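You operate a simulated robot arm through the tools that you are given. There is no shell and no other tool. Be economical: measure what you need, move in short steps, check, and stop when the job is done.

You run a simulated two-armed robot. Do the job below in one go: nothing can be reset, and whatever is moved stays where it is left.

TASK
Load the paper stack into the printer and print a test page.
Fine: push the guide up to the stack and the tray in. Where these are worked on the way, their far stop is far enough and under half their travel is too little: paper tray.
Where things are to end (x, y in the base frame): paper stack within 3 cm of [38, 7].

The check looks at the end state, three seconds after you hand in, the way a careful person would. Anything else that was tipped, shoved, dropped, spilled or broken makes it a failure.

THE ROBOT
Two 7-joint arms with fingered hands on one trunk, on a base that drives. Base frame: it is fixed to the floor where the robot stands at the start and does not move with it; the origin is under the middle of the robot, x ahead of it, y to its left, z up. Units: cm, rad, N and s.
The left shoulder is at the start at [2.1, 21.5, 134.8], the right one opposite. With the tool pointing down near the work surface each hand reaches from about 10 to 66 cm from the robot's upright axis, wherever it stands, measured 20 degrees to its own side. Places, roughly: inside of the paper tray [40, 0, 90]; orange switch [50, 40, 90]; panel switch [80, 60, 160]; paper guide [40, -10, 90]; paper tray [40, 0, 90]; printer power button [40, 20, 110]; reader switch [20, 60, 110]. Payload 3.6 kg a hand.
The tool frame of a hand sits at the grasp point between the pads (the TCP): z along the fingers, y along the line on which they close. The tips reach 2.2 cm beyond it. The gripper opens to 13.2 cm. The gripper's body begins 6 cm behind the TCP. The gripper is a hand of 4 fingers: y runs from the thumb to the fingers, the wrist lies at [0, 0, -20.3] in the tool frame, and closing takes about 1.5 s.
Orientation is told as [roll, pitch, yaw] about the base's x, y, z axes, in that order, counted from this pose: with the fingers straight down and closing along the base's y, the tool's x points along the base's -x, its y along +y and its z along -z.

THE INTERFACE
- The arms move only by the tool apply_moves. It takes "left_increments", "right_increments" or both (then of equal length, played together; a hand with none holds still); each is a list of rows, each a list of 7 numbers: the turn, a rotation vector about the tool's x, y, z in rad, then the shift along the tool's x, y, z in cm, then the opening, from 0 (shut) to 1 (fully open). In form: [[wx, wy, wz, tx, ty, tz, hand], ...]. A call has 1 to 12 rows; each row shifts and turns the commanded pose from where the row before left it, along the tool's axes as they then stand. A row lasts 0.2 s, in which the tool goes at most 5 cm and 0.15 rad; a call with a longer step from one row to the next is refused whole, and so is a gripper value outside its range. Where a pose cannot be reached the arm comes as near as it can. A force on the tool above 40 N (or 10 N above the force at the start of the call, whichever is more), or a blocked arm, ends the call early, and 0.2 s more pass. The fingers move at their own pace (about 10.8 cm/s each) and stop on an object; they squeeze with about 27 N. The grip force told is the motor's: it shows also when the fingers shut on nothing. Time passes only in rows, and 0.2 s behind the last, so rows that do not move let the fingers close. It gives the time, the measured TCP pose, the force on the tool (base axes), the opening and the grip force at its end, in the units of the frame above (readings bear some noise), with the torque about the TCP (base axes, N m) and any sound that the robot's microphone picked up.
- Cameras (640 x 400 px; columns grow to the right, rows downward): "scene" is now at [16.59, 1.84, 124.95]; the picture's right is [0.18, -0.98, -0.00], its down [-0.51, -0.09, -0.86] and it looks along [0.84, 0.15, -0.51] (base axes); focal length 214 px, centre (320, 200). "left" rides on the left gripper at [-5.3, -5.3, -8.4] in its tool frame; the picture's right is [0.71, -0.71, 0.00], its down [0.53, 0.53, -0.67] and it looks along [0.47, 0.47, 0.74] (tool axes); focal length 247 px, centre (320, 200). "right" rides on the right gripper at [5.3, -5.3, -8.4] in its tool frame; the picture's right is [0.71, 0.71, 0.00], its down [-0.53, 0.53, -0.67] and it looks along [-0.47, 0.47, 0.74] (tool axes); focal length 247 px, centre (320, 200). There is no depth. A picture from a camera that has moved, and an enlarged one, comes with that camera's place and axes in the base frame and with its lens.
- snapshot(camera): a new picture of that camera. No time passes.
- lift_body(by): slides the trunk up (or, below 0, down) by that many cm; the arms and the scene camera ride with it, the base frame stays. It gives what a move gives, with no picture.
- roll_base(legs): drives the robot by 1 to 6 legs, each [ahead, turn to the left] in cm and rad, along the robot's own axes; the way and the turn of a leg run together, so that a leg with both is an arc; at most 150 cm and 3.142 rad a leg. The arms and the cameras ride along, it lands a little off, and it stops where it bumps. It gives what a move gives.
- grasp_type(shape, hand): the hand has 4 fingers and takes this shape, open, in about a second: jaw (thumb against the fingers, like two jaws); tri (thumb and two fingers); tip (a fingertip pinch); poke (one finger out to press); point (the index stretched); flat (the hand flat); cup (the hand cupped); fist (a fist). The gripper value then closes the fingers along that shape, each until it touches; the sizes above hold for jaw. It gives what a move gives, with no picture.
- aim_head(pan, tilt): turns the head with the scene camera to pan (to the left, within 1.047 rad either way) and tilt (down, from -0.506 to 1.204), counted from straight ahead of the robot. It gives what a move gives.
- enlarge(camera, box): a new picture of the part [left, top, right, bottom] of that camera's present view, enlarged. No time passes.
- close_job(): hands the job in; it is judged then, once.

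Work in short steps. Places have to be worked out from the pictures, the camera data and where the tool is seen: move nearer, look again, correct. Check each grasp and each placing, and mend what went wrong. You have 120 turns and 92 pictures in all, those below and enlarged ones among them. Open the grippers and draw the arms clear of the work before you hand the job in, unless the task says otherwise; then end with one line.

The tools are called after "Call:" as a command line: name --argument value ..., lists and objects as JSON in quotes. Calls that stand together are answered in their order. apply_moves: Moves the arms, as the interface text tells. Its arguments: {"type":"object","properties":{"left_increments":{"type":"array"},"right_increments":{"type":"array"}},"required":[]} The other tools are called the same way: lift_body (by) slides the trunk up or down; grasp_type (shape, hand) gives the hand a shape; roll_base (legs) drives the base; aim_head (pan, tilt) turns the head that bears the scene camera; snapshot (camera) takes a picture; enlarge (camera, box) takes an enlarged picture of a part of a camera's view; close_job () hands the job in.

At the start:

```text
t: 0.0
left_eef_pos: [48.72, 31.46, 128.95]
left_orientation: [-0.001, -0.001, 0.001]
left_wrist_force: [0.3, -0.5, 0.4]
left_ft_torque: [-0.01, -0.01, -0.04]
left_gripper_width: 13.18
left_gripper_force: 0.1
left_shape: jaw
right_eef_pos: [41.14, -7.98, 131.42]
right_orientation: [-0.001, 0.0, 0.001]
right_wrist_force: [0.3, -0.8, -1.0]
right_ft_torque: [-0.02, 0.02, 0.0]
right_gripper_width: 13.18
right_gripper_force: 0.1
right_shape: jaw
trunk travel left (down, up): [-62.5, 5.1]
robot x, y, heading: [0.07, -0.06, -0.002]
head pan, tilt: [0.182, 0.539]
```

scene: 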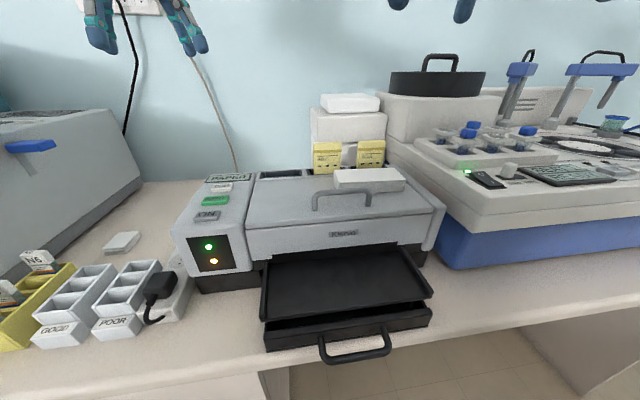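
right: 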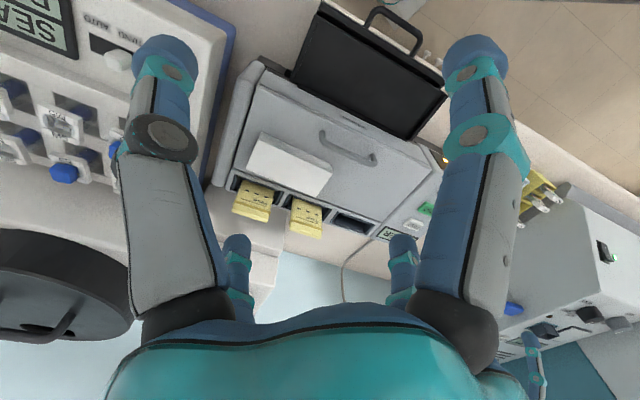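
left: 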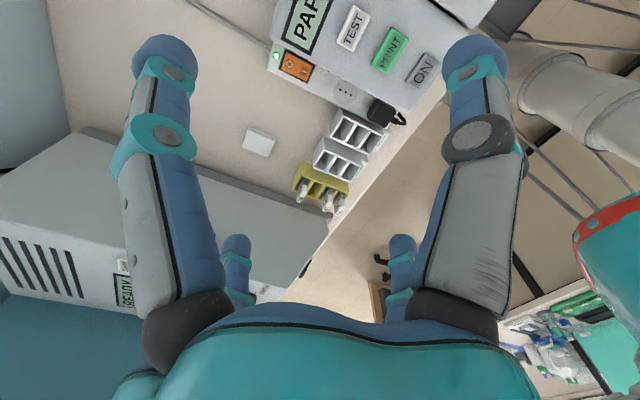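

I start by looking closely at the printer, its panel and the tray.

Call:
enlarge --camera "scene" --box '[160, 160, 450, 370]'

Call:
enlarge --camera "right" --box '[200, 0, 520, 250]'

Call:
enlarge --camera "left" --box '[230, 0, 480, 220]'

```text
1.90 times, centred on (305, 265) of scene
camera zoom: at [16.59, 1.84, 124.95], right [0.18, -0.98, 0.0], down [-0.51, -0.09, -0.86], along [0.84, 0.15, -0.51], focal length 408 px, centre (349, 76)
```

zoom: 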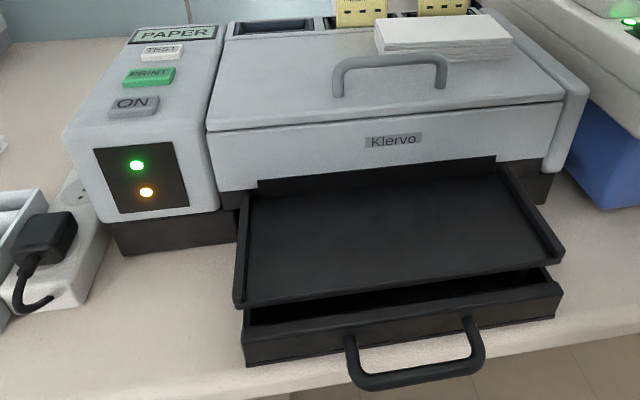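

```text
1.60 times, centred on (360, 125) of right
camera zoom: at [35.84, -13.35, 139.57], right [-0.71, 0.71, 0.0], down [0.53, 0.53, 0.67], along [0.47, 0.47, -0.74], focal length 395 px, centre (256, 320)
```

zoom: 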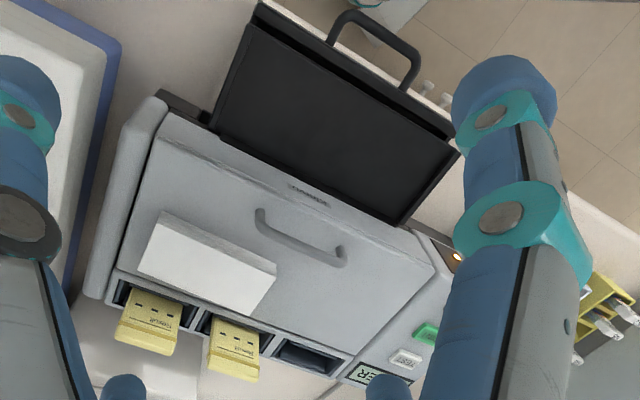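

```text
1.82 times, centred on (355, 110) of left
camera zoom: at [54.16, 25.96, 137.31], right [-0.71, -0.71, 0.0], down [-0.53, 0.53, 0.67], along [-0.47, 0.47, -0.74], focal length 449 px, centre (256, 364)
```

zoom: 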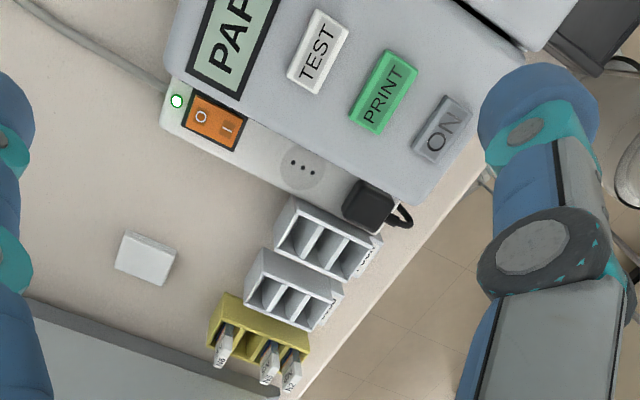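

The paper stack seems to be lying on the printer lid. The tray is slightly open, with a plate above it. I'll draw the right hand back to look into the tray with its camera.

Call:
apply_moves --right_increments '[[0, 0, 0, 4.4, -1.2, 0, 1], [0, 0, 0, 4.4, -1.2, 0, 1], [0, 0, 0, 4.4, -1.2, 0, 1], [0, 0, 0, 4.4, -1.2, 0, 1], [0, 0, 0, 4.4, -1.2, 0, 1], [0, 0, 0, 0, -1, 4, 1], [0, 0, 0, 0, -1, 4, 1]]'

Call:
snapshot --camera "right"

Call:
snapshot --camera "scene"

```text
t: 1.6
left_eef_pos: [48.78, 31.31, 129.08]
left_orientation: [0.0, -0.001, 0.001]
left_wrist_force: [-0.4, -0.3, -0.2]
left_ft_torque: [0.04, 0.03, 0.0]
left_gripper_width: 13.22
left_gripper_force: 0.1
left_shape: jaw
right_eef_pos: [22.2, -13.67, 124.62]
right_orientation: [-0.001, 0.004, 0.0]
right_wrist_force: [-0.3, 0.0, -0.3]
right_ft_torque: [0.0, 0.01, -0.04]
right_gripper_width: 13.2
right_gripper_force: 0.1
right_shape: jaw
right hand out of reach, approached as far as the arm can: row 6, 7
trunk travel left (down, up): [-62.5, 5.1]
robot x, y, heading: [-0.09, 0.12, -0.001]
head pan, tilt: [0.182, 0.539]
```

```text
85 pictures are left
camera right: at [16.87, -19.03, 132.92], right [-0.71, 0.71, 0.0], down [0.53, 0.53, 0.67], along [0.47, 0.47, -0.75], focal length 247 px, centre (320, 200)
```

right: 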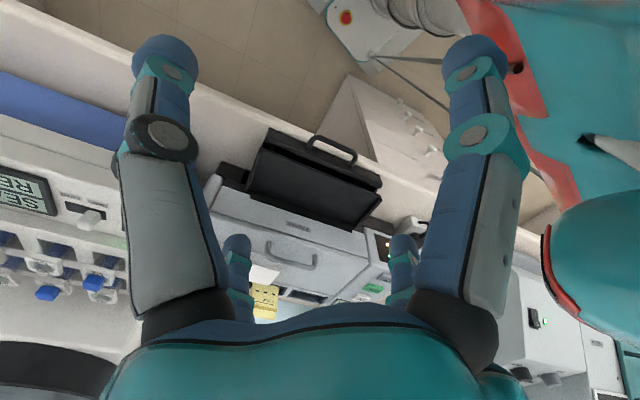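

```text
84 pictures are left
camera scene: at [16.59, 1.92, 124.94], right [0.18, -0.98, 0.0], down [-0.51, -0.09, -0.86], along [0.84, 0.15, -0.51], focal length 214 px, centre (320, 200)
```

scene: 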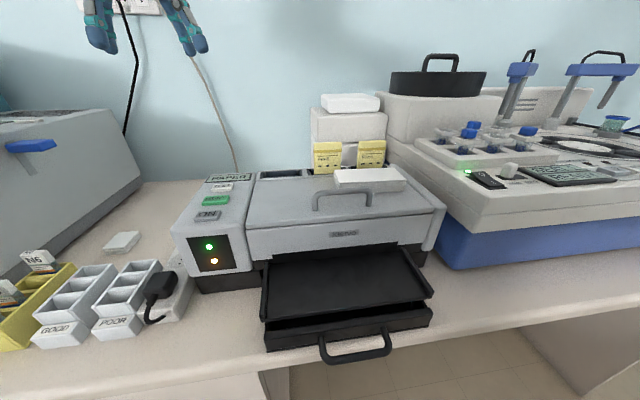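

I need detail of the tray gap, so I enlarge this view.

Call:
enlarge --camera "right" --box '[200, 110, 440, 310]'

Call:
enlarge --camera "scene" --box '[240, 230, 450, 370]'

```text
2.00 times, centred on (320, 210) of right
camera zoom: at [16.87, -19.03, 132.92], right [-0.71, 0.71, 0.0], down [0.53, 0.53, 0.67], along [0.47, 0.47, -0.75], focal length 494 px, centre (320, 180)
```

zoom: 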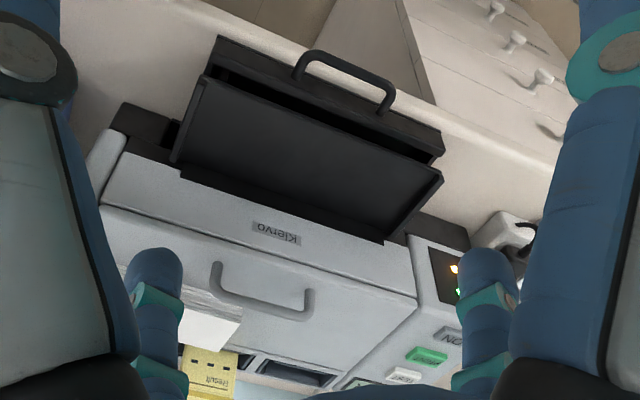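

```text
2.86 times, centred on (345, 300) of scene
camera zoom: at [16.59, 1.92, 124.94], right [0.18, -0.98, 0.0], down [-0.51, -0.09, -0.86], along [0.84, 0.15, -0.51], focal length 613 px, centre (249, -86)
```

zoom: 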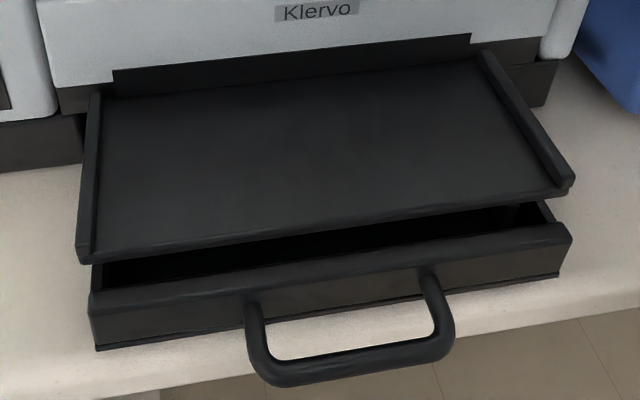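

Triangulating between the two cameras: the tray handle is near (32, -0.5, 89), the Klervo label near (45, 3, 101), and the stack on the lid near (55, -1.6, 107). The real table is therefore lower, at about z 87, and the printer is yawed about 0.32 rad. I'll back the base a little to leave room to pull the tray, then look again.

Call:
roll_base --legs '[[-10, 0]]'

Call:
aim_head --pan 0.1 --tilt 0.7

Call:
snapshot --camera "scene"

Call:
snapshot --camera "right"

```text
t: 2.8
left_eef_pos: [38.63, 31.32, 129.07]
left_orientation: [0.0, -0.003, -0.002]
left_wrist_force: [-0.7, -0.7, -0.4]
left_ft_torque: [0.01, -0.03, 0.05]
left_gripper_width: 13.18
left_gripper_force: 0.0
left_shape: jaw
right_eef_pos: [12.01, -13.81, 124.82]
right_orientation: [-0.003, 0.001, -0.001]
right_wrist_force: [-0.3, 0.7, -0.7]
right_ft_torque: [0.0, -0.02, -0.01]
right_gripper_width: 13.19
right_gripper_force: 0.0
right_shape: jaw
trunk travel left (down, up): [-62.5, 5.1]
robot x, y, heading: [-9.92, -0.12, 0.007]
head pan, tilt: [0.182, 0.539]
```

```text
t: 3.5
left_eef_pos: [38.58, 31.36, 129.16]
left_orientation: [0.001, -0.002, -0.001]
left_wrist_force: [-0.3, -0.4, -0.3]
left_ft_torque: [0.02, -0.01, 0.03]
left_gripper_width: 13.21
left_gripper_force: 0.1
left_shape: jaw
right_eef_pos: [12.22, -13.66, 124.71]
right_orientation: [-0.001, 0.002, 0.001]
right_wrist_force: [0.1, -1.1, -0.1]
right_ft_torque: [-0.01, 0.0, 0.01]
right_gripper_width: 13.16
right_gripper_force: 0.1
right_shape: jaw
trunk travel left (down, up): [-62.5, 5.1]
robot x, y, heading: [-10.09, -0.1, 0.001]
head pan, tilt: [0.099, 0.7]
```

```text
81 pictures are left
camera scene: at [6.12, 1.08, 123.55], right [0.1, -0.99, 0.0], down [-0.64, -0.06, -0.76], along [0.76, 0.08, -0.64], focal length 214 px, centre (320, 200)
```

scene: 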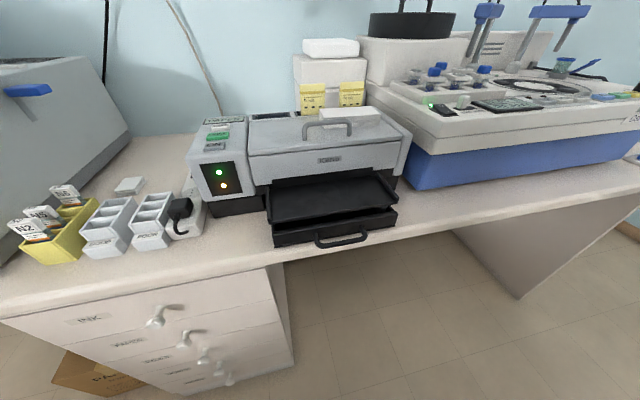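

```text
80 pictures are left
camera right: at [6.81, -19.09, 133.0], right [-0.71, 0.71, 0.0], down [0.53, 0.53, 0.67], along [0.47, 0.47, -0.75], focal length 247 px, centre (320, 200)
```

right: 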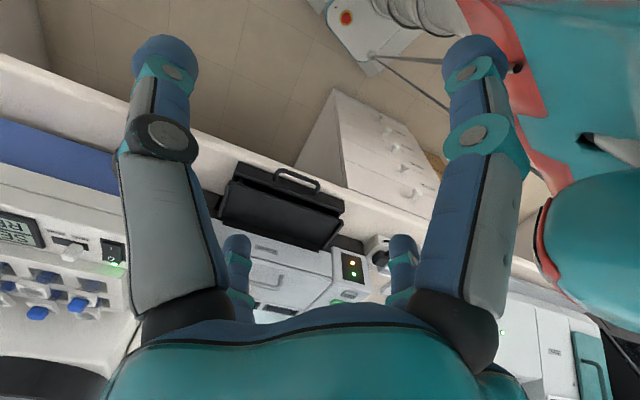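

I take an enlarged view from this second viewpoint for triangulation.

Call:
enlarge --camera "scene" --box '[180, 100, 420, 260]'

```text
2.50 times, centred on (300, 180) of scene
camera zoom: at [6.12, 1.08, 123.55], right [0.1, -0.99, 0.0], down [-0.64, -0.06, -0.76], along [0.76, 0.08, -0.64], focal length 536 px, centre (370, 250)
```

zoom: 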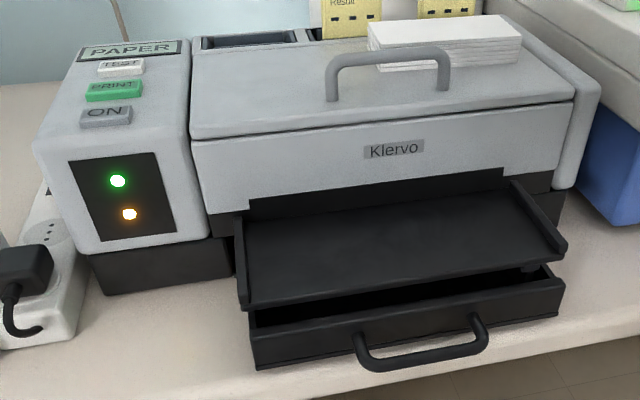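

Handle height is somewhere between 89 and 94. I'll orient the right hand to grip the handle: closing direction along the tray's pull, fingers leaning forward. It stays well away for now.

Call:
apply_moves --right_increments '[[0, 0, 0.139, 0, 0, 0, 1], [0, 0, 0.139, 0, 0, 0, 1], [0, 0, 0.139, 0, 0, 0, 1], [0, 0, 0.139, 0, 0, 0, 1], [0, 0, 0.139, 0, 0, 0, 1], [0, 0, 0.139, 0, 0, 0, 1], [0, 0, 0.139, 0, 0, 0, 1], [0, 0, 0.139, 0, 0, 0, 1], [0, 0, 0.139, 0, 0, 0, 1], [-0.122, 0, 0, 0, 0, 0, 1], [-0.122, 0, 0, 0, 0, 0, 1], [-0.122, 0, 0, 0, 0, 0, 1]]'

Call:
apply_moves --right_increments '[[-0.122, 0, 0, 0, 0, 0, 1], [-0.122, 0, 0, 0, 0, 0, 1]]'

```text
t: 6.1
left_eef_pos: [38.75, 31.18, 129.02]
left_orientation: [0.002, 0.0, 0.0]
left_wrist_force: [-0.6, 0.3, 0.3]
left_ft_torque: [-0.01, -0.04, -0.02]
left_gripper_width: 13.21
left_gripper_force: 0.1
left_shape: jaw
right_eef_pos: [18.23, -9.49, 121.1]
right_orientation: [0.366, 0.0, -1.253]
right_wrist_force: [4.8, -12.7, 7.1]
right_ft_torque: [1.06, 1.16, 1.26]
right_gripper_width: 13.2
right_gripper_force: 0.0
right_shape: jaw
right hand out of reach, approached as far as the arm can: row 6, 7, 8, 9, 10, 11, 12
trunk travel left (down, up): [-62.5, 5.1]
robot x, y, heading: [-10.15, -0.52, 0.003]
head pan, tilt: [0.099, 0.7]
```

```text
t: 6.7
left_eef_pos: [38.76, 31.35, 129.07]
left_orientation: [-0.002, 0.0, -0.001]
left_wrist_force: [0.6, -0.4, -0.9]
left_ft_torque: [0.01, 0.0, 0.02]
left_gripper_width: 13.2
left_gripper_force: 0.1
left_shape: jaw
right_eef_pos: [21.2, -6.42, 121.57]
right_orientation: [0.613, 0.0, -1.256]
right_wrist_force: [17.6, -5.9, 16.8]
right_ft_torque: [0.66, 2.96, 0.33]
right_gripper_width: 13.2
right_gripper_force: 0.0
right_shape: jaw
right hand out of reach, approached as far as the arm can: row 1, 2
trunk travel left (down, up): [-62.5, 5.1]
robot x, y, heading: [-9.91, 0.25, -0.001]
head pan, tilt: [0.099, 0.7]
```

There's a contact force, probably the arm near my own trunk, so I move the hand forward and away from it.

Call:
apply_moves --right_increments '[[0, 0, 0, 0.5, 3, 2.1, 1], [0, 0, 0, 0.5, 3, 2.1, 1], [0, 0, 0, 0.5, 3, 2.1, 1]]'

Call:
snapshot --camera "scene"

Call:
snapshot --camera "right"

```text
t: 7.5
left_eef_pos: [38.81, 31.32, 129.08]
left_orientation: [0.0, 0.0, 0.0]
left_wrist_force: [-0.3, -0.2, 0.4]
left_ft_torque: [-0.01, 0.02, 0.02]
left_gripper_width: 13.2
left_gripper_force: 0.1
left_shape: jaw
right_eef_pos: [30.97, -1.65, 121.31]
right_orientation: [0.605, 0.0, -1.251]
right_wrist_force: [-0.1, 0.1, 0.0]
right_ft_torque: [0.0, 0.02, -0.01]
right_gripper_width: 13.2
right_gripper_force: 0.2
right_shape: jaw
trunk travel left (down, up): [-62.5, 5.1]
robot x, y, heading: [-10.11, 0.12, 0.002]
head pan, tilt: [0.099, 0.7]
```

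```text
78 pictures are left
camera scene: at [6.22, 1.1, 123.53], right [0.1, -1.0, 0.0], down [-0.64, -0.06, -0.76], along [0.76, 0.08, -0.65], focal length 214 px, centre (320, 200)
```

scene: 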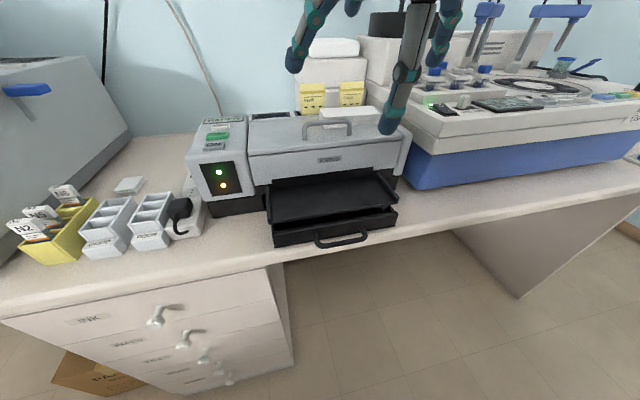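

```text
77 pictures are left
camera right: at [20.68, 0.49, 124.94], right [0.33, 0.85, 0.4], down [0.21, -0.48, 0.85], along [0.92, -0.19, -0.34], focal length 247 px, centre (320, 200)
```

right: 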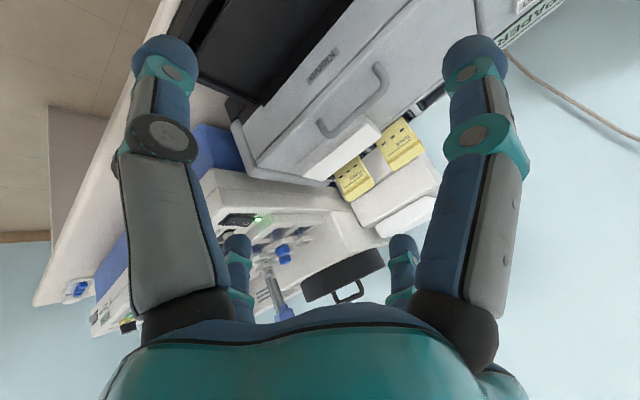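

The hand is free and the reading agrees with the picture. I lower it towards the handle with the fingers partly closed, stopping about 8 cm above.

Call:
apply_moves --right_increments '[[0, 0, 0, 0.27, -2.5, 3.4, 0.5], [0, 0, 0, 0.27, -2.5, 3.4, 0.4], [0, 0, 0, 0.27, -2.5, 3.4, 0.35], [0, 0, 0, 0.27, -2.5, 3.4, 0.35], [0, 0, 0, 0.27, -2.5, 3.4, 0.35]]'

Call:
enlarge --camera "scene" --box '[180, 100, 480, 300]'

Call:
snapshot --camera "right"

```text
t: 8.7
left_eef_pos: [38.75, 31.21, 129.11]
left_orientation: [0.002, -0.003, -0.002]
left_wrist_force: [-0.2, 0.7, 0.1]
left_ft_torque: [0.0, -0.03, -0.01]
left_gripper_width: 13.19
left_gripper_force: 0.1
left_shape: jaw
right_eef_pos: [29.91, -0.71, 100.32]
right_orientation: [0.61, 0.0, -1.251]
right_wrist_force: [0.1, -1.3, 0.0]
right_ft_torque: [0.0, 0.0, 0.03]
right_gripper_width: 4.66
right_gripper_force: 0.0
right_shape: jaw
trunk travel left (down, up): [-62.5, 5.1]
robot x, y, heading: [-10.03, 0.2, -0.004]
head pan, tilt: [0.099, 0.7]
```

```text
2.00 times, centred on (330, 200) of scene
camera zoom: at [6.13, 1.01, 123.55], right [0.1, -1.0, 0.0], down [-0.64, -0.06, -0.76], along [0.76, 0.08, -0.64], focal length 429 px, centre (300, 200)
```

zoom: 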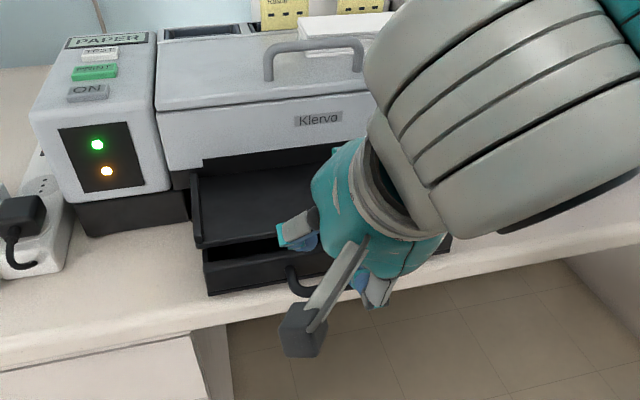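

```text
75 pictures are left
camera right: at [19.63, 1.46, 103.99], right [0.33, 0.85, 0.4], down [0.21, -0.48, 0.85], along [0.92, -0.19, -0.34], focal length 247 px, centre (320, 200)
```

right: 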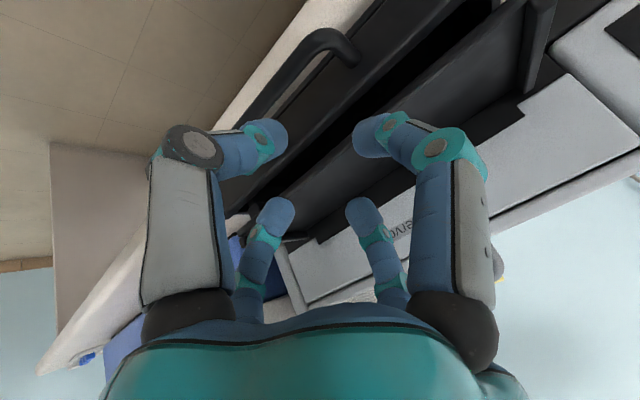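

From the hand camera, the handle's left corner is near (33, 4.8, 90), so the bar centre is near (33, 0, 90). I align the hand on its approach line and check.

Call:
apply_moves --right_increments '[[0, 0, 0, -0.2, -1.7, 2, 0.35], [0, 0, 0, -0.3, -1.7, 2, 0.35]]'

Call:
enlarge --camera "right" --box '[150, 0, 550, 250]'

Call:
enlarge --camera "scene" --box '[260, 180, 420, 280]'

```text
t: 9.3
left_eef_pos: [38.47, 31.39, 129.3]
left_orientation: [0.0, -0.003, 0.0]
left_wrist_force: [1.2, -0.2, -0.1]
left_ft_torque: [-0.02, 0.0, 0.0]
left_gripper_width: 13.2
left_gripper_force: 0.1
left_shape: jaw
right_eef_pos: [29.79, -1.16, 95.56]
right_orientation: [0.617, 0.0, -1.252]
right_wrist_force: [1.0, -2.1, 19.5]
right_ft_torque: [0.0, -0.18, -0.18]
right_gripper_width: 4.74
right_gripper_force: 0.1
right_shape: jaw
trunk travel left (down, up): [-62.5, 5.1]
robot x, y, heading: [-9.47, -0.24, -0.0]
head pan, tilt: [0.099, 0.7]
```

```text
1.60 times, centred on (350, 125) of right
camera zoom: at [19.33, 1.02, 99.06], right [0.32, 0.85, 0.41], down [0.2, -0.49, 0.85], along [0.92, -0.19, -0.33], focal length 395 px, centre (272, 320)
```

zoom: 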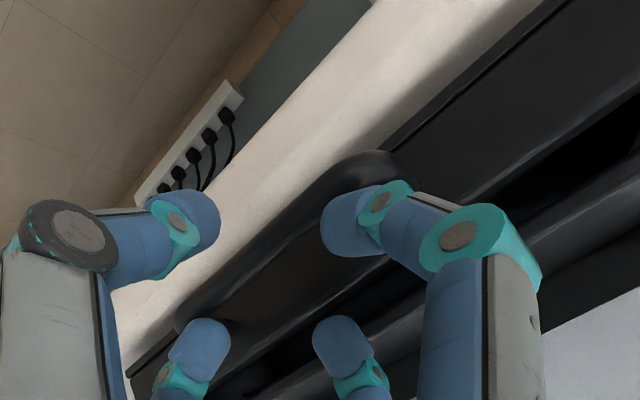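

```text
4.00 times, centred on (340, 230) of scene
camera zoom: at [5.9, 1.06, 123.61], right [0.1, -1.0, 0.0], down [-0.64, -0.06, -0.77], along [0.76, 0.08, -0.64], focal length 858 px, centre (240, 80)
```

zoom: 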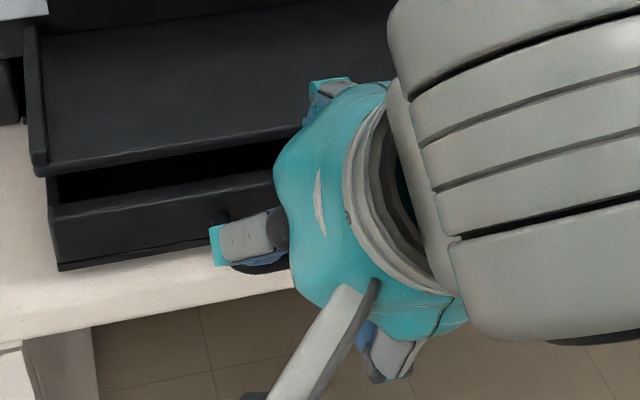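

Force shows a finger resting on the handle's left corner, so the bar is actually near z 94. The fingers are too wide to fit inside the handle from above. I back off and tilt the hand so the fingers go over the bar and the thumb under it.

Call:
apply_moves --right_increments '[[0, 0, 0, 0, 0, -3, 0.4], [0, 0, 0, 0, 0, -4, 0.45], [-0.13, 0, 0, 0, 0, 0, 0.5], [-0.13, 0, 0, 0, 0, 0, 0.5], [-0.13, 0, 0, 0, 0, 0, 0.5], [-0.13, 0, 0, 0, 0, 0, 0.5]]'

Call:
roll_base --legs '[[-8, 0]]'

Call:
snapshot --camera "scene"

Call:
snapshot --camera "right"

```text
t: 10.7
left_eef_pos: [38.54, 31.32, 129.06]
left_orientation: [-0.001, -0.002, -0.001]
left_wrist_force: [-0.8, 0.8, -0.5]
left_ft_torque: [0.0, -0.02, -0.01]
left_gripper_width: 13.18
left_gripper_force: 0.0
left_shape: jaw
right_eef_pos: [25.72, -2.51, 100.91]
right_orientation: [1.133, -0.004, -1.251]
right_wrist_force: [-0.1, 0.7, -0.9]
right_ft_torque: [0.01, 0.0, 0.02]
right_gripper_width: 6.56
right_gripper_force: 0.1
right_shape: jaw
trunk travel left (down, up): [-62.5, 5.1]
robot x, y, heading: [-10.23, -0.26, -0.003]
head pan, tilt: [0.099, 0.7]
```

```text
t: 11.7
left_eef_pos: [30.31, 31.31, 129.12]
left_orientation: [0.001, -0.003, -0.001]
left_wrist_force: [-0.1, 0.4, -0.3]
left_ft_torque: [0.0, -0.02, -0.01]
left_gripper_width: 13.22
left_gripper_force: 0.0
left_shape: jaw
right_eef_pos: [17.65, -2.41, 100.87]
right_orientation: [1.13, -0.004, -1.251]
right_wrist_force: [0.2, -0.5, 1.0]
right_ft_torque: [0.01, -0.04, 0.01]
right_gripper_width: 6.57
right_gripper_force: 0.0
right_shape: jaw
trunk travel left (down, up): [-62.5, 5.1]
robot x, y, heading: [-18.3, -0.07, -0.0]
head pan, tilt: [0.099, 0.7]
```

```text
72 pictures are left
camera scene: at [-2.17, 1.08, 123.58], right [0.1, -1.0, 0.0], down [-0.64, -0.06, -0.77], along [0.76, 0.08, -0.64], focal length 214 px, centre (320, 200)
```

scene: 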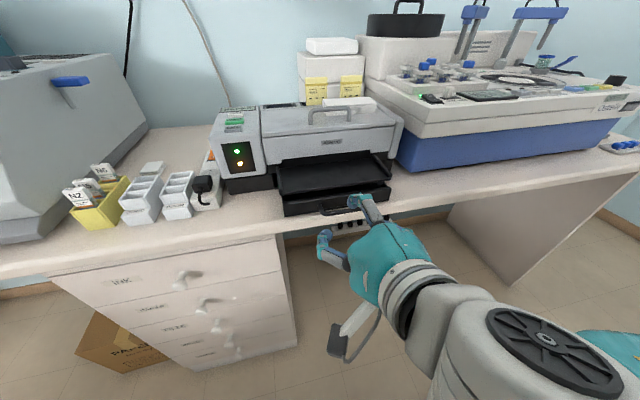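

```text
71 pictures are left
camera right: at [6.54, -0.53, 99.49], right [0.06, 0.77, 0.64], down [-0.2, -0.62, 0.76], along [0.98, -0.17, 0.11], focal length 247 px, centre (320, 200)
```

right: 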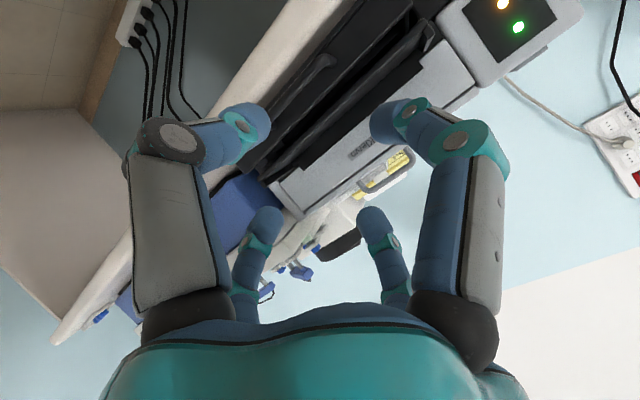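

This is a good viewpoint, so I enlarge both views to triangulate the handle properly.

Call:
enlarge --camera "right" --box '[200, 0, 440, 160]'

Call:
enlarge --camera "scene" --box '[200, 90, 410, 230]'

```text
2.50 times, centred on (320, 80) of right
camera zoom: at [6.54, -0.53, 99.49], right [0.06, 0.77, 0.64], down [-0.2, -0.62, 0.76], along [0.98, -0.17, 0.11], focal length 617 px, centre (320, 500)
```

zoom: 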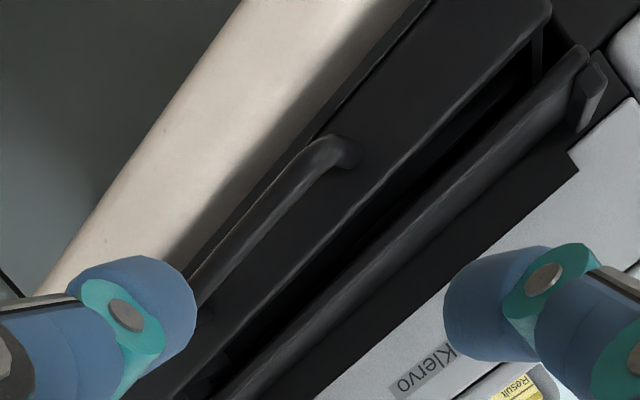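

```text
2.86 times, centred on (305, 160) of scene
camera zoom: at [-2.17, 1.08, 123.58], right [0.1, -1.0, 0.0], down [-0.64, -0.06, -0.77], along [0.76, 0.08, -0.64], focal length 613 px, centre (363, 314)
```

zoom: 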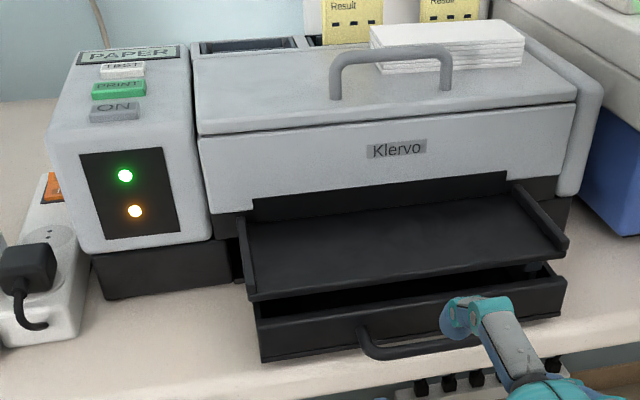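

The handle bar centre comes out near (31.8, 0, 92), with only about 2 cm between it and the table. That makes a thumb-under grip tight. A fingertip pinch from above should fit inside the handle, so I restore the smaller tilt and try that shape.

Call:
grasp_type --hand "right" --shape "tip"

Call:
apply_moves --right_increments '[[0.13, 0, 0, 0, 1, -1, 1], [0.13, 0, 0, 0, 0, 0, 1], [0.13, 0, 0, 0, 0, 0, 1], [0.13, 0, 0, 0, 0, 0, 1], [0.13, 0, 0, 0, 0, 0, 1], [0.13, 0, 0, 0, 0, 0, 0.5], [0, 0, 0, 0, 0, 0, 0.4], [0, 0, 0, 0, 0, 0, 0.4]]'

Call:
snapshot --camera "right"

Call:
snapshot --camera "scene"

```text
t: 12.6
left_eef_pos: [30.61, 31.29, 129.2]
left_orientation: [0.0, 0.0, 0.001]
left_wrist_force: [-0.1, 0.1, 0.6]
left_ft_torque: [0.02, 0.03, -0.02]
left_gripper_width: 13.19
left_gripper_force: 0.1
left_shape: jaw
right_eef_pos: [17.82, -2.42, 100.97]
right_orientation: [1.129, 0.002, -1.252]
right_wrist_force: [0.1, -0.7, -0.3]
right_ft_torque: [-0.01, 0.0, 0.01]
right_gripper_width: 13.19
right_gripper_force: 0.1
right_shape: tip
trunk travel left (down, up): [-62.5, 5.1]
robot x, y, heading: [-17.79, 0.08, -0.006]
head pan, tilt: [0.099, 0.7]
```

```text
t: 14.4
left_eef_pos: [30.7, 31.36, 129.15]
left_orientation: [0.0, 0.001, 0.0]
left_wrist_force: [-0.1, -1.2, -0.4]
left_ft_torque: [-0.03, 0.01, 0.0]
left_gripper_width: 13.18
left_gripper_force: 0.1
left_shape: jaw
right_eef_pos: [17.29, -2.61, 102.2]
right_orientation: [0.346, 0.001, -1.251]
right_wrist_force: [-0.1, 0.1, -0.3]
right_ft_torque: [0.03, 0.0, 0.03]
right_gripper_width: 5.33
right_gripper_force: 0.1
right_shape: tip
trunk travel left (down, up): [-62.5, 5.1]
robot x, y, heading: [-17.69, -0.03, 0.0]
head pan, tilt: [0.099, 0.7]
```

```text
68 pictures are left
camera right: at [8.2, -0.03, 108.09], right [0.41, 0.88, 0.24], down [0.42, -0.41, 0.81], along [0.81, -0.23, -0.54], focal length 247 px, centre (320, 200)
```

right: 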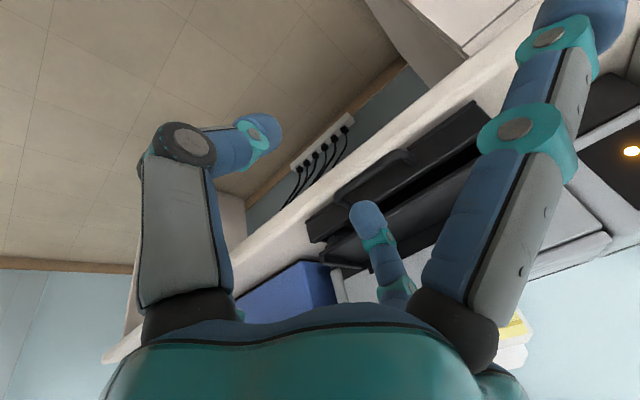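

```text
67 pictures are left
camera scene: at [-1.93, 1.1, 123.54], right [0.1, -1.0, 0.0], down [-0.64, -0.06, -0.76], along [0.76, 0.08, -0.64], focal length 214 px, centre (320, 200)
```

scene: 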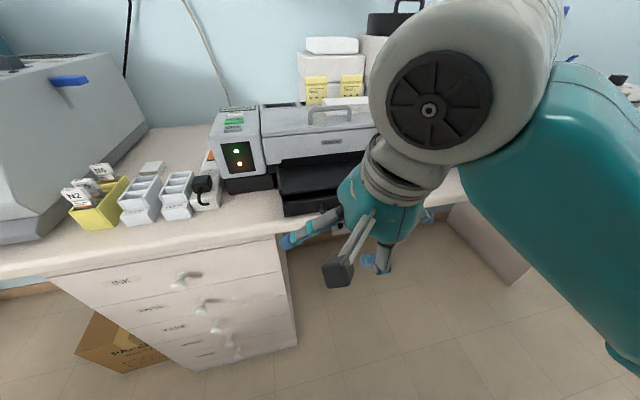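

The tip shape leaves one finger sticking out. A single hooked finger is simpler, and I need it for the buttons too, so I try "poke".

Call:
grasp_type --hand "right" --shape "poke"

Call:
snapshot --camera "right"

Call:
enlarge --camera "scene" --box '[250, 160, 490, 320]'

```text
t: 15.3
left_eef_pos: [30.64, 31.27, 129.11]
left_orientation: [0.0, 0.001, -0.001]
left_wrist_force: [-1.2, -0.3, 0.9]
left_ft_torque: [-0.01, 0.06, 0.02]
left_gripper_width: 13.18
left_gripper_force: 0.1
left_shape: jaw
right_eef_pos: [17.38, -2.62, 102.28]
right_orientation: [0.349, -0.001, -1.25]
right_wrist_force: [0.2, 0.3, -0.3]
right_ft_torque: [-0.03, 0.01, 0.02]
right_gripper_width: 0.01
right_gripper_force: 0.0
right_shape: poke
trunk travel left (down, up): [-62.5, 5.1]
robot x, y, heading: [-18.51, -0.11, 0.001]
head pan, tilt: [0.099, 0.7]
```

```text
66 pictures are left
camera right: at [8.18, -0.05, 108.08], right [0.41, 0.88, 0.24], down [0.42, -0.41, 0.81], along [0.81, -0.23, -0.54], focal length 247 px, centre (320, 200)
```

right: 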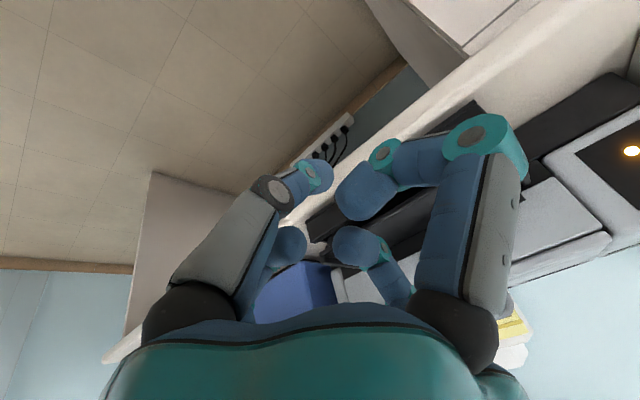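

```text
2.50 times, centred on (370, 240) of scene
camera zoom: at [-1.94, 1.08, 123.55], right [0.1, -1.0, 0.0], down [-0.64, -0.06, -0.76], along [0.76, 0.08, -0.64], focal length 536 px, centre (195, 100)
```

zoom: 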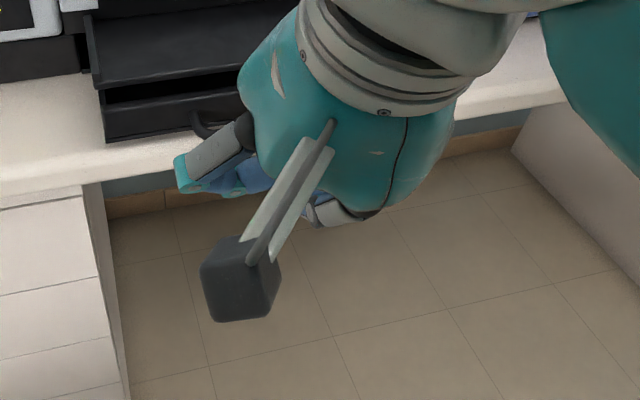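

The shape isn't clear yet, so I hold still with the opening at 1 and look again.

Call:
apply_moves --right_increments '[[0, 0, 0, 0, 0, 0, 1], [0, 0, 0, 0, 0, 0, 1], [0, 0, 0, 0, 0, 0, 1], [0, 0, 0, 0, 0, 0, 1], [0, 0, 0, 0, 0, 0, 1]]'

Call:
snapshot --camera "right"

```text
t: 16.5
left_eef_pos: [30.67, 31.35, 129.12]
left_orientation: [0.0, 0.0, 0.001]
left_wrist_force: [-0.7, -0.5, 0.1]
left_ft_torque: [-0.01, -0.02, 0.04]
left_gripper_width: 13.16
left_gripper_force: 0.0
left_shape: jaw
right_eef_pos: [17.27, -2.54, 102.15]
right_orientation: [0.347, -0.001, -1.252]
right_wrist_force: [-0.2, 0.1, -0.4]
right_ft_torque: [-0.02, -0.02, 0.02]
right_gripper_width: 0.0
right_gripper_force: 0.1
right_shape: poke
trunk travel left (down, up): [-62.5, 5.1]
robot x, y, heading: [-18.05, -0.13, 0.003]
head pan, tilt: [0.099, 0.7]
```

```text
64 pictures are left
camera right: at [8.18, -0.05, 108.08], right [0.41, 0.88, 0.24], down [0.42, -0.41, 0.81], along [0.81, -0.23, -0.54], focal length 247 px, centre (320, 200)
```

right: 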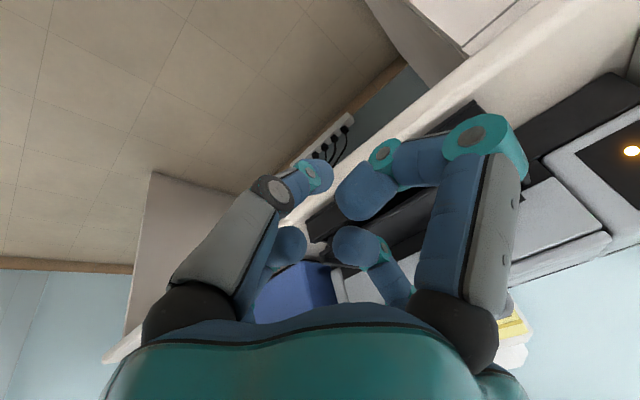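

The hand turns out to be four fingers in a cross, so an open jaw has one finger out on the +y side. I can hook just that finger down into the gap behind the bar. I set jaw, level the hand, and move it so that finger hovers over the gap.

Call:
grasp_type --hand "right" --shape "jaw"

Call:
apply_moves --right_increments '[[0.116, 0, 0, 0, 0, 0, 1], [0.116, 0, 0, 0, 0, 0, 1], [0.116, 0, 0, 0, 0, 0, 1], [0, 0, 0, -0.72, 3, 0.5, 1], [0, 0, 0, -0.72, 3, 0.5, 1], [0, 0, 0, -0.72, 3, 0.5, 1]]'

Call:
snapshot --camera "right"

Call:
enlarge --camera "scene" --box '[240, 120, 480, 280]'

```text
t: 17.4
left_eef_pos: [30.69, 31.38, 129.08]
left_orientation: [0.001, 0.0, 0.0]
left_wrist_force: [0.0, 0.1, 0.3]
left_ft_torque: [0.01, 0.0, 0.0]
left_gripper_width: 13.18
left_gripper_force: 0.0
left_shape: jaw
right_eef_pos: [17.38, -2.59, 102.12]
right_orientation: [0.347, 0.001, -1.252]
right_wrist_force: [0.0, 0.1, 0.6]
right_ft_torque: [0.0, 0.0, -0.02]
right_gripper_width: 13.18
right_gripper_force: 0.1
right_shape: jaw
trunk travel left (down, up): [-62.5, 5.1]
robot x, y, heading: [-18.1, 0.47, -0.002]
head pan, tilt: [0.099, 0.7]
```

```text
t: 18.8
left_eef_pos: [30.75, 31.32, 129.09]
left_orientation: [0.0, 0.0, -0.001]
left_wrist_force: [-0.1, -0.7, -0.4]
left_ft_torque: [0.0, -0.01, -0.02]
left_gripper_width: 13.21
left_gripper_force: 0.1
left_shape: jaw
right_eef_pos: [26.69, -1.74, 100.68]
right_orientation: [-0.002, 0.001, -1.253]
right_wrist_force: [0.2, 0.4, 0.3]
right_ft_torque: [-0.02, 0.0, 0.01]
right_gripper_width: 13.18
right_gripper_force: 0.1
right_shape: jaw
trunk travel left (down, up): [-62.5, 5.1]
robot x, y, heading: [-18.11, -0.18, 0.005]
head pan, tilt: [0.099, 0.7]
```

```text
63 pictures are left
camera right: at [19.92, 1.58, 108.89], right [0.45, 0.89, 0.0], down [0.67, -0.33, 0.67], along [0.6, -0.3, -0.74], focal length 247 px, centre (320, 200)
```

right: 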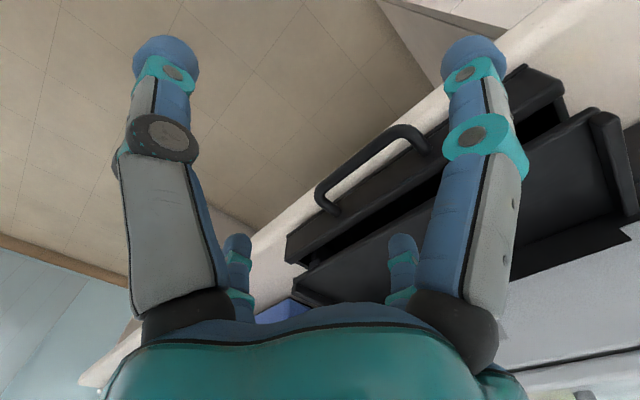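

```text
2.50 times, centred on (360, 200) of scene
camera zoom: at [-1.87, 1.1, 123.53], right [0.1, -1.0, 0.0], down [-0.64, -0.06, -0.76], along [0.76, 0.08, -0.65], focal length 536 px, centre (220, 200)
```

zoom: 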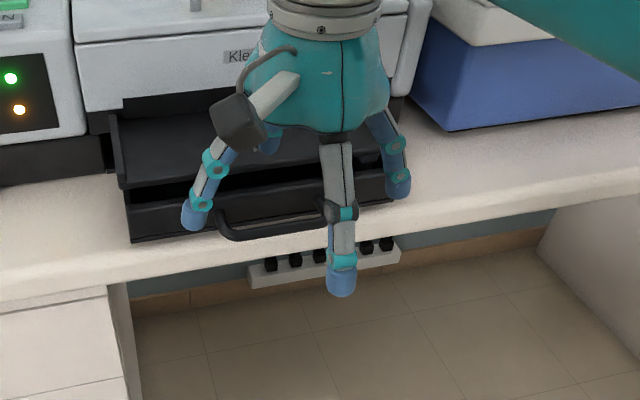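

The cross layout is clear. The bar centre is about (31.2, -0.5, 92), and the rear finger needs to sit about 1 cm nearer to me. I shift it and start descending.

Call:
apply_moves --right_increments '[[0, 0, 0, 0, -0.9, 2, 1], [0, 0, 0, 0, 0, 2.5, 1]]'

Call:
snapshot --camera "right"

Call:
enlarge --camera "scene" --box '[270, 140, 430, 240]'

```text
t: 19.4
left_eef_pos: [30.62, 31.39, 129.12]
left_orientation: [0.0, 0.0, 0.0]
left_wrist_force: [-0.2, 0.2, 0.3]
left_ft_torque: [-0.01, 0.01, -0.01]
left_gripper_width: 13.17
left_gripper_force: 0.1
left_shape: jaw
right_eef_pos: [25.89, -2.1, 96.18]
right_orientation: [-0.003, 0.001, -1.253]
right_wrist_force: [0.7, -0.8, 0.1]
right_ft_torque: [0.0, 0.03, -0.01]
right_gripper_width: 13.19
right_gripper_force: 0.0
right_shape: jaw
trunk travel left (down, up): [-62.5, 5.1]
robot x, y, heading: [-18.08, -0.22, -0.005]
head pan, tilt: [0.099, 0.7]
```

```text
61 pictures are left
camera right: at [19.05, 1.23, 104.37], right [0.45, 0.89, 0.0], down [0.67, -0.33, 0.67], along [0.6, -0.3, -0.74], focal length 247 px, centre (320, 200)
```

right: 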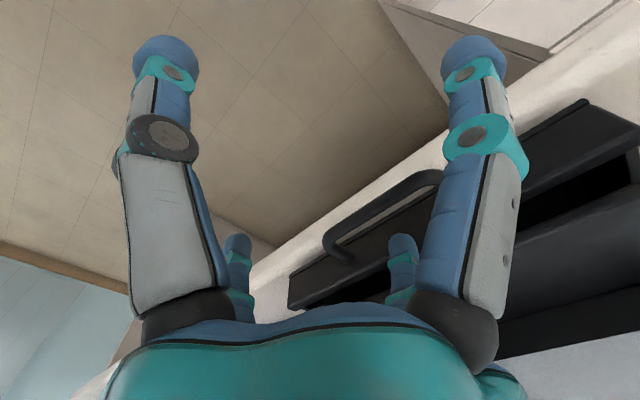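

```text
4.00 times, centred on (350, 190) of scene
camera zoom: at [-1.91, 1.09, 123.54], right [0.1, -1.0, 0.0], down [-0.64, -0.06, -0.76], along [0.76, 0.08, -0.64], focal length 858 px, centre (200, 240)
```

zoom: 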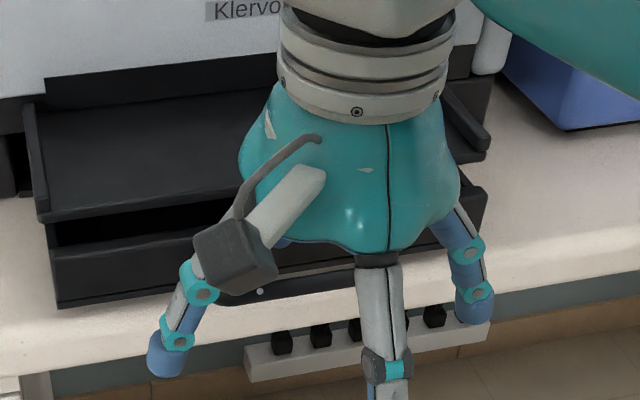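

The bar works out at p≈29.1 along the pull axis and z≈92.7, and the finger sits at about 31.4 against a gap centre of 30.9. I shift it back 0.4 cm and descend in small steps.

Call:
apply_moves --right_increments '[[0, 0, 0, 0, -0.4, 1, 1], [0, 0, 0, 0, 0, 1, 1], [0, 0, 0, 0, 0, 0.8, 1]]'

Call:
snapshot --camera "right"

```text
t: 20.2
left_eef_pos: [30.63, 31.33, 129.1]
left_orientation: [0.0, 0.0, -0.001]
left_wrist_force: [0.2, -0.2, -0.1]
left_ft_torque: [-0.01, -0.02, -0.04]
left_gripper_width: 13.2
left_gripper_force: 0.0
left_shape: jaw
right_eef_pos: [25.26, -2.33, 93.34]
right_orientation: [0.001, -0.003, -1.252]
right_wrist_force: [1.0, -0.8, -0.6]
right_ft_torque: [0.02, -0.02, 0.0]
right_gripper_width: 13.2
right_gripper_force: 0.0
right_shape: jaw
trunk travel left (down, up): [-62.5, 5.1]
robot x, y, heading: [-18.11, -0.14, 0.002]
head pan, tilt: [0.099, 0.7]
```

```text
59 pictures are left
camera right: at [18.59, 1.09, 101.6], right [0.45, 0.89, 0.0], down [0.66, -0.33, 0.67], along [0.6, -0.3, -0.74], focal length 247 px, centre (320, 200)
```

right: 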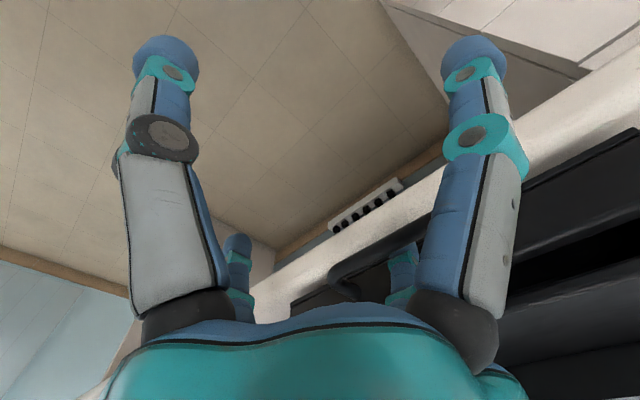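

No contact yet. I enlarge the view to see the finger against the bar.

Call:
enlarge --camera "right" --box '[300, 200, 480, 320]'

```text
3.33 times, centred on (390, 260) of right
camera zoom: at [18.59, 1.09, 101.6], right [0.45, 0.89, 0.0], down [0.66, -0.33, 0.67], along [0.6, -0.3, -0.74], focal length 823 px, centre (87, 0)
```

zoom: 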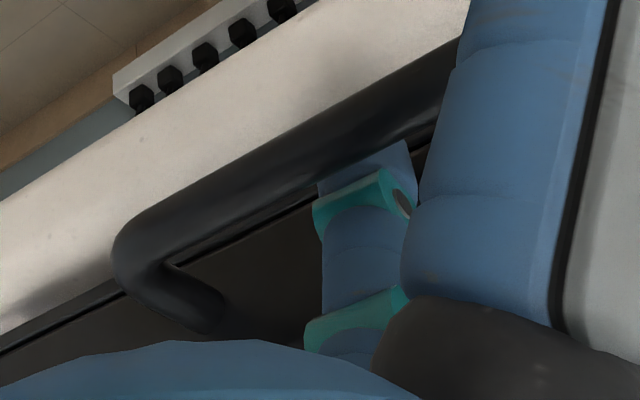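

The finger is behind the bar, with the bar hiding its tip. I pull along the tray's axis.

Call:
apply_moves --right_increments '[[0, 0, 0, 0, -1, 0, 1], [0, 0, 0, 0, -1, 0, 1], [0, 0, 0, 0, -1, 0, 1], [0, 0, 0, 0, -1, 0, 1], [0, 0, 0, 0, -1, 0, 1], [0, 0, 0, 0, -1, 0, 1]]'

Call:
snapshot --camera "scene"

```text
t: 21.6
left_eef_pos: [30.65, 31.38, 129.09]
left_orientation: [0.0, -0.001, -0.001]
left_wrist_force: [0.7, 0.6, -0.7]
left_ft_torque: [-0.01, -0.01, 0.01]
left_gripper_width: 13.19
left_gripper_force: 0.0
left_shape: jaw
right_eef_pos: [19.51, -4.04, 93.37]
right_orientation: [-0.003, 0.0, -1.254]
right_wrist_force: [1.7, -1.0, 0.1]
right_ft_torque: [-0.03, -0.01, 0.03]
right_gripper_width: 13.18
right_gripper_force: 0.0
right_shape: jaw
trunk travel left (down, up): [-62.5, 5.1]
robot x, y, heading: [-17.92, 0.09, -0.001]
head pan, tilt: [0.099, 0.7]
```

```text
57 pictures are left
camera scene: at [-1.95, 1.07, 123.55], right [0.1, -1.0, 0.0], down [-0.64, -0.06, -0.76], along [0.76, 0.08, -0.64], focal length 214 px, centre (320, 200)
```

scene: 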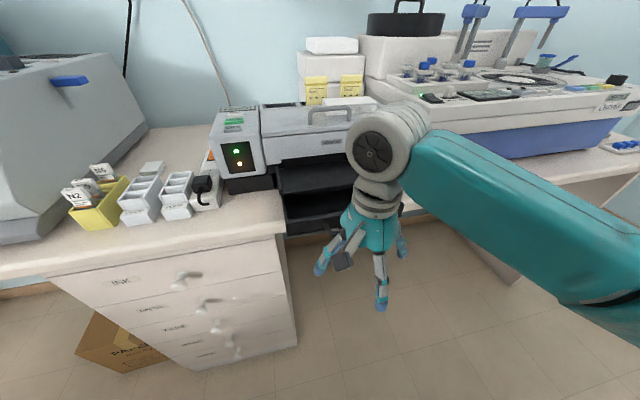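

The drawer is coming out with little force. I keep pulling.

Call:
apply_moves --right_increments '[[0, 0, 0, 0, -1, 0, 1], [0, 0, 0, 0, -1, 0, 1], [0, 0, 0, 0, -1, 0, 1], [0, 0, 0, 0, -1, 0, 1], [0, 0, 0, 0, -1, 0, 1], [0, 0, 0, 0, -1, 0, 1]]'

Call:
snapshot --camera "scene"

```text
t: 23.0
left_eef_pos: [30.68, 31.38, 129.04]
left_orientation: [-0.001, -0.001, -0.001]
left_wrist_force: [-0.3, 0.2, 0.6]
left_ft_torque: [-0.02, 0.02, -0.04]
left_gripper_width: 13.19
left_gripper_force: 0.0
left_shape: jaw
right_eef_pos: [13.71, -5.86, 93.37]
right_orientation: [-0.003, 0.001, -1.251]
right_wrist_force: [1.9, -0.2, 0.6]
right_ft_torque: [0.01, -0.02, 0.02]
right_gripper_width: 13.2
right_gripper_force: 0.2
right_shape: jaw
trunk travel left (down, up): [-62.5, 5.1]
robot x, y, heading: [-17.83, -0.05, 0.001]
head pan, tilt: [0.099, 0.7]
```

```text
56 pictures are left
camera scene: at [-1.96, 1.07, 123.55], right [0.1, -1.0, 0.0], down [-0.64, -0.06, -0.76], along [0.76, 0.08, -0.64], focal length 214 px, centre (320, 200)
```

scene: 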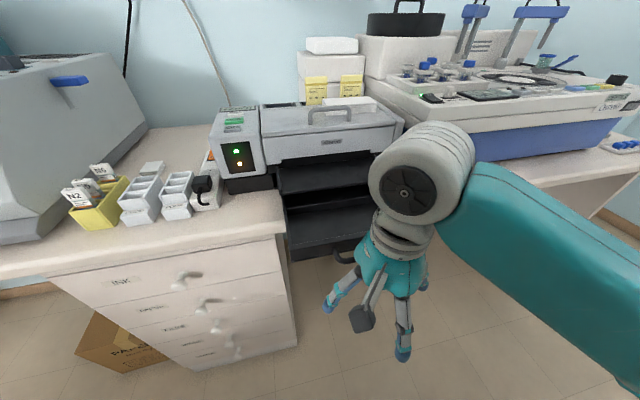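

About 11 cm out already and still free. I pull further to find the stop.

Call:
apply_moves --right_increments '[[0, 0, 0, 0, -1, 0, 1], [0, 0, 0, 0, -1, 0, 1], [0, 0, 0, 0, -1, 0, 1], [0, 0, 0, 0, -1, 0, 1], [0, 0, 0, 0, -1, 0, 1], [0, 0, 0, 0, -1, 0, 1]]'

Call:
snapshot --camera "scene"

```text
t: 24.4
left_eef_pos: [30.6, 31.41, 129.05]
left_orientation: [0.0, -0.001, 0.001]
left_wrist_force: [-0.8, 0.1, 0.2]
left_ft_torque: [0.04, -0.03, 0.02]
left_gripper_width: 13.18
left_gripper_force: 0.1
left_shape: jaw
right_eef_pos: [7.95, -7.96, 93.33]
right_orientation: [-0.008, -0.002, -1.25]
right_wrist_force: [0.1, -0.1, 0.7]
right_ft_torque: [-0.01, 0.0, 0.02]
right_gripper_width: 13.2
right_gripper_force: 0.0
right_shape: jaw
trunk travel left (down, up): [-62.5, 5.1]
robot x, y, heading: [-18.01, 0.06, 0.003]
head pan, tilt: [0.099, 0.7]
```

```text
55 pictures are left
camera scene: at [-1.98, 1.06, 123.54], right [0.1, -1.0, 0.0], down [-0.64, -0.06, -0.76], along [0.76, 0.08, -0.64], focal length 214 px, centre (320, 200)
```

scene: 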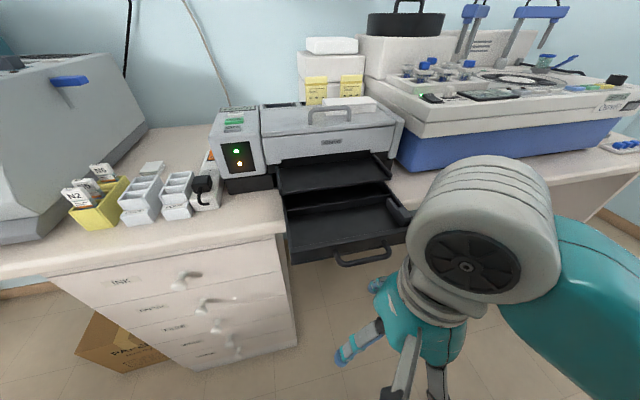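

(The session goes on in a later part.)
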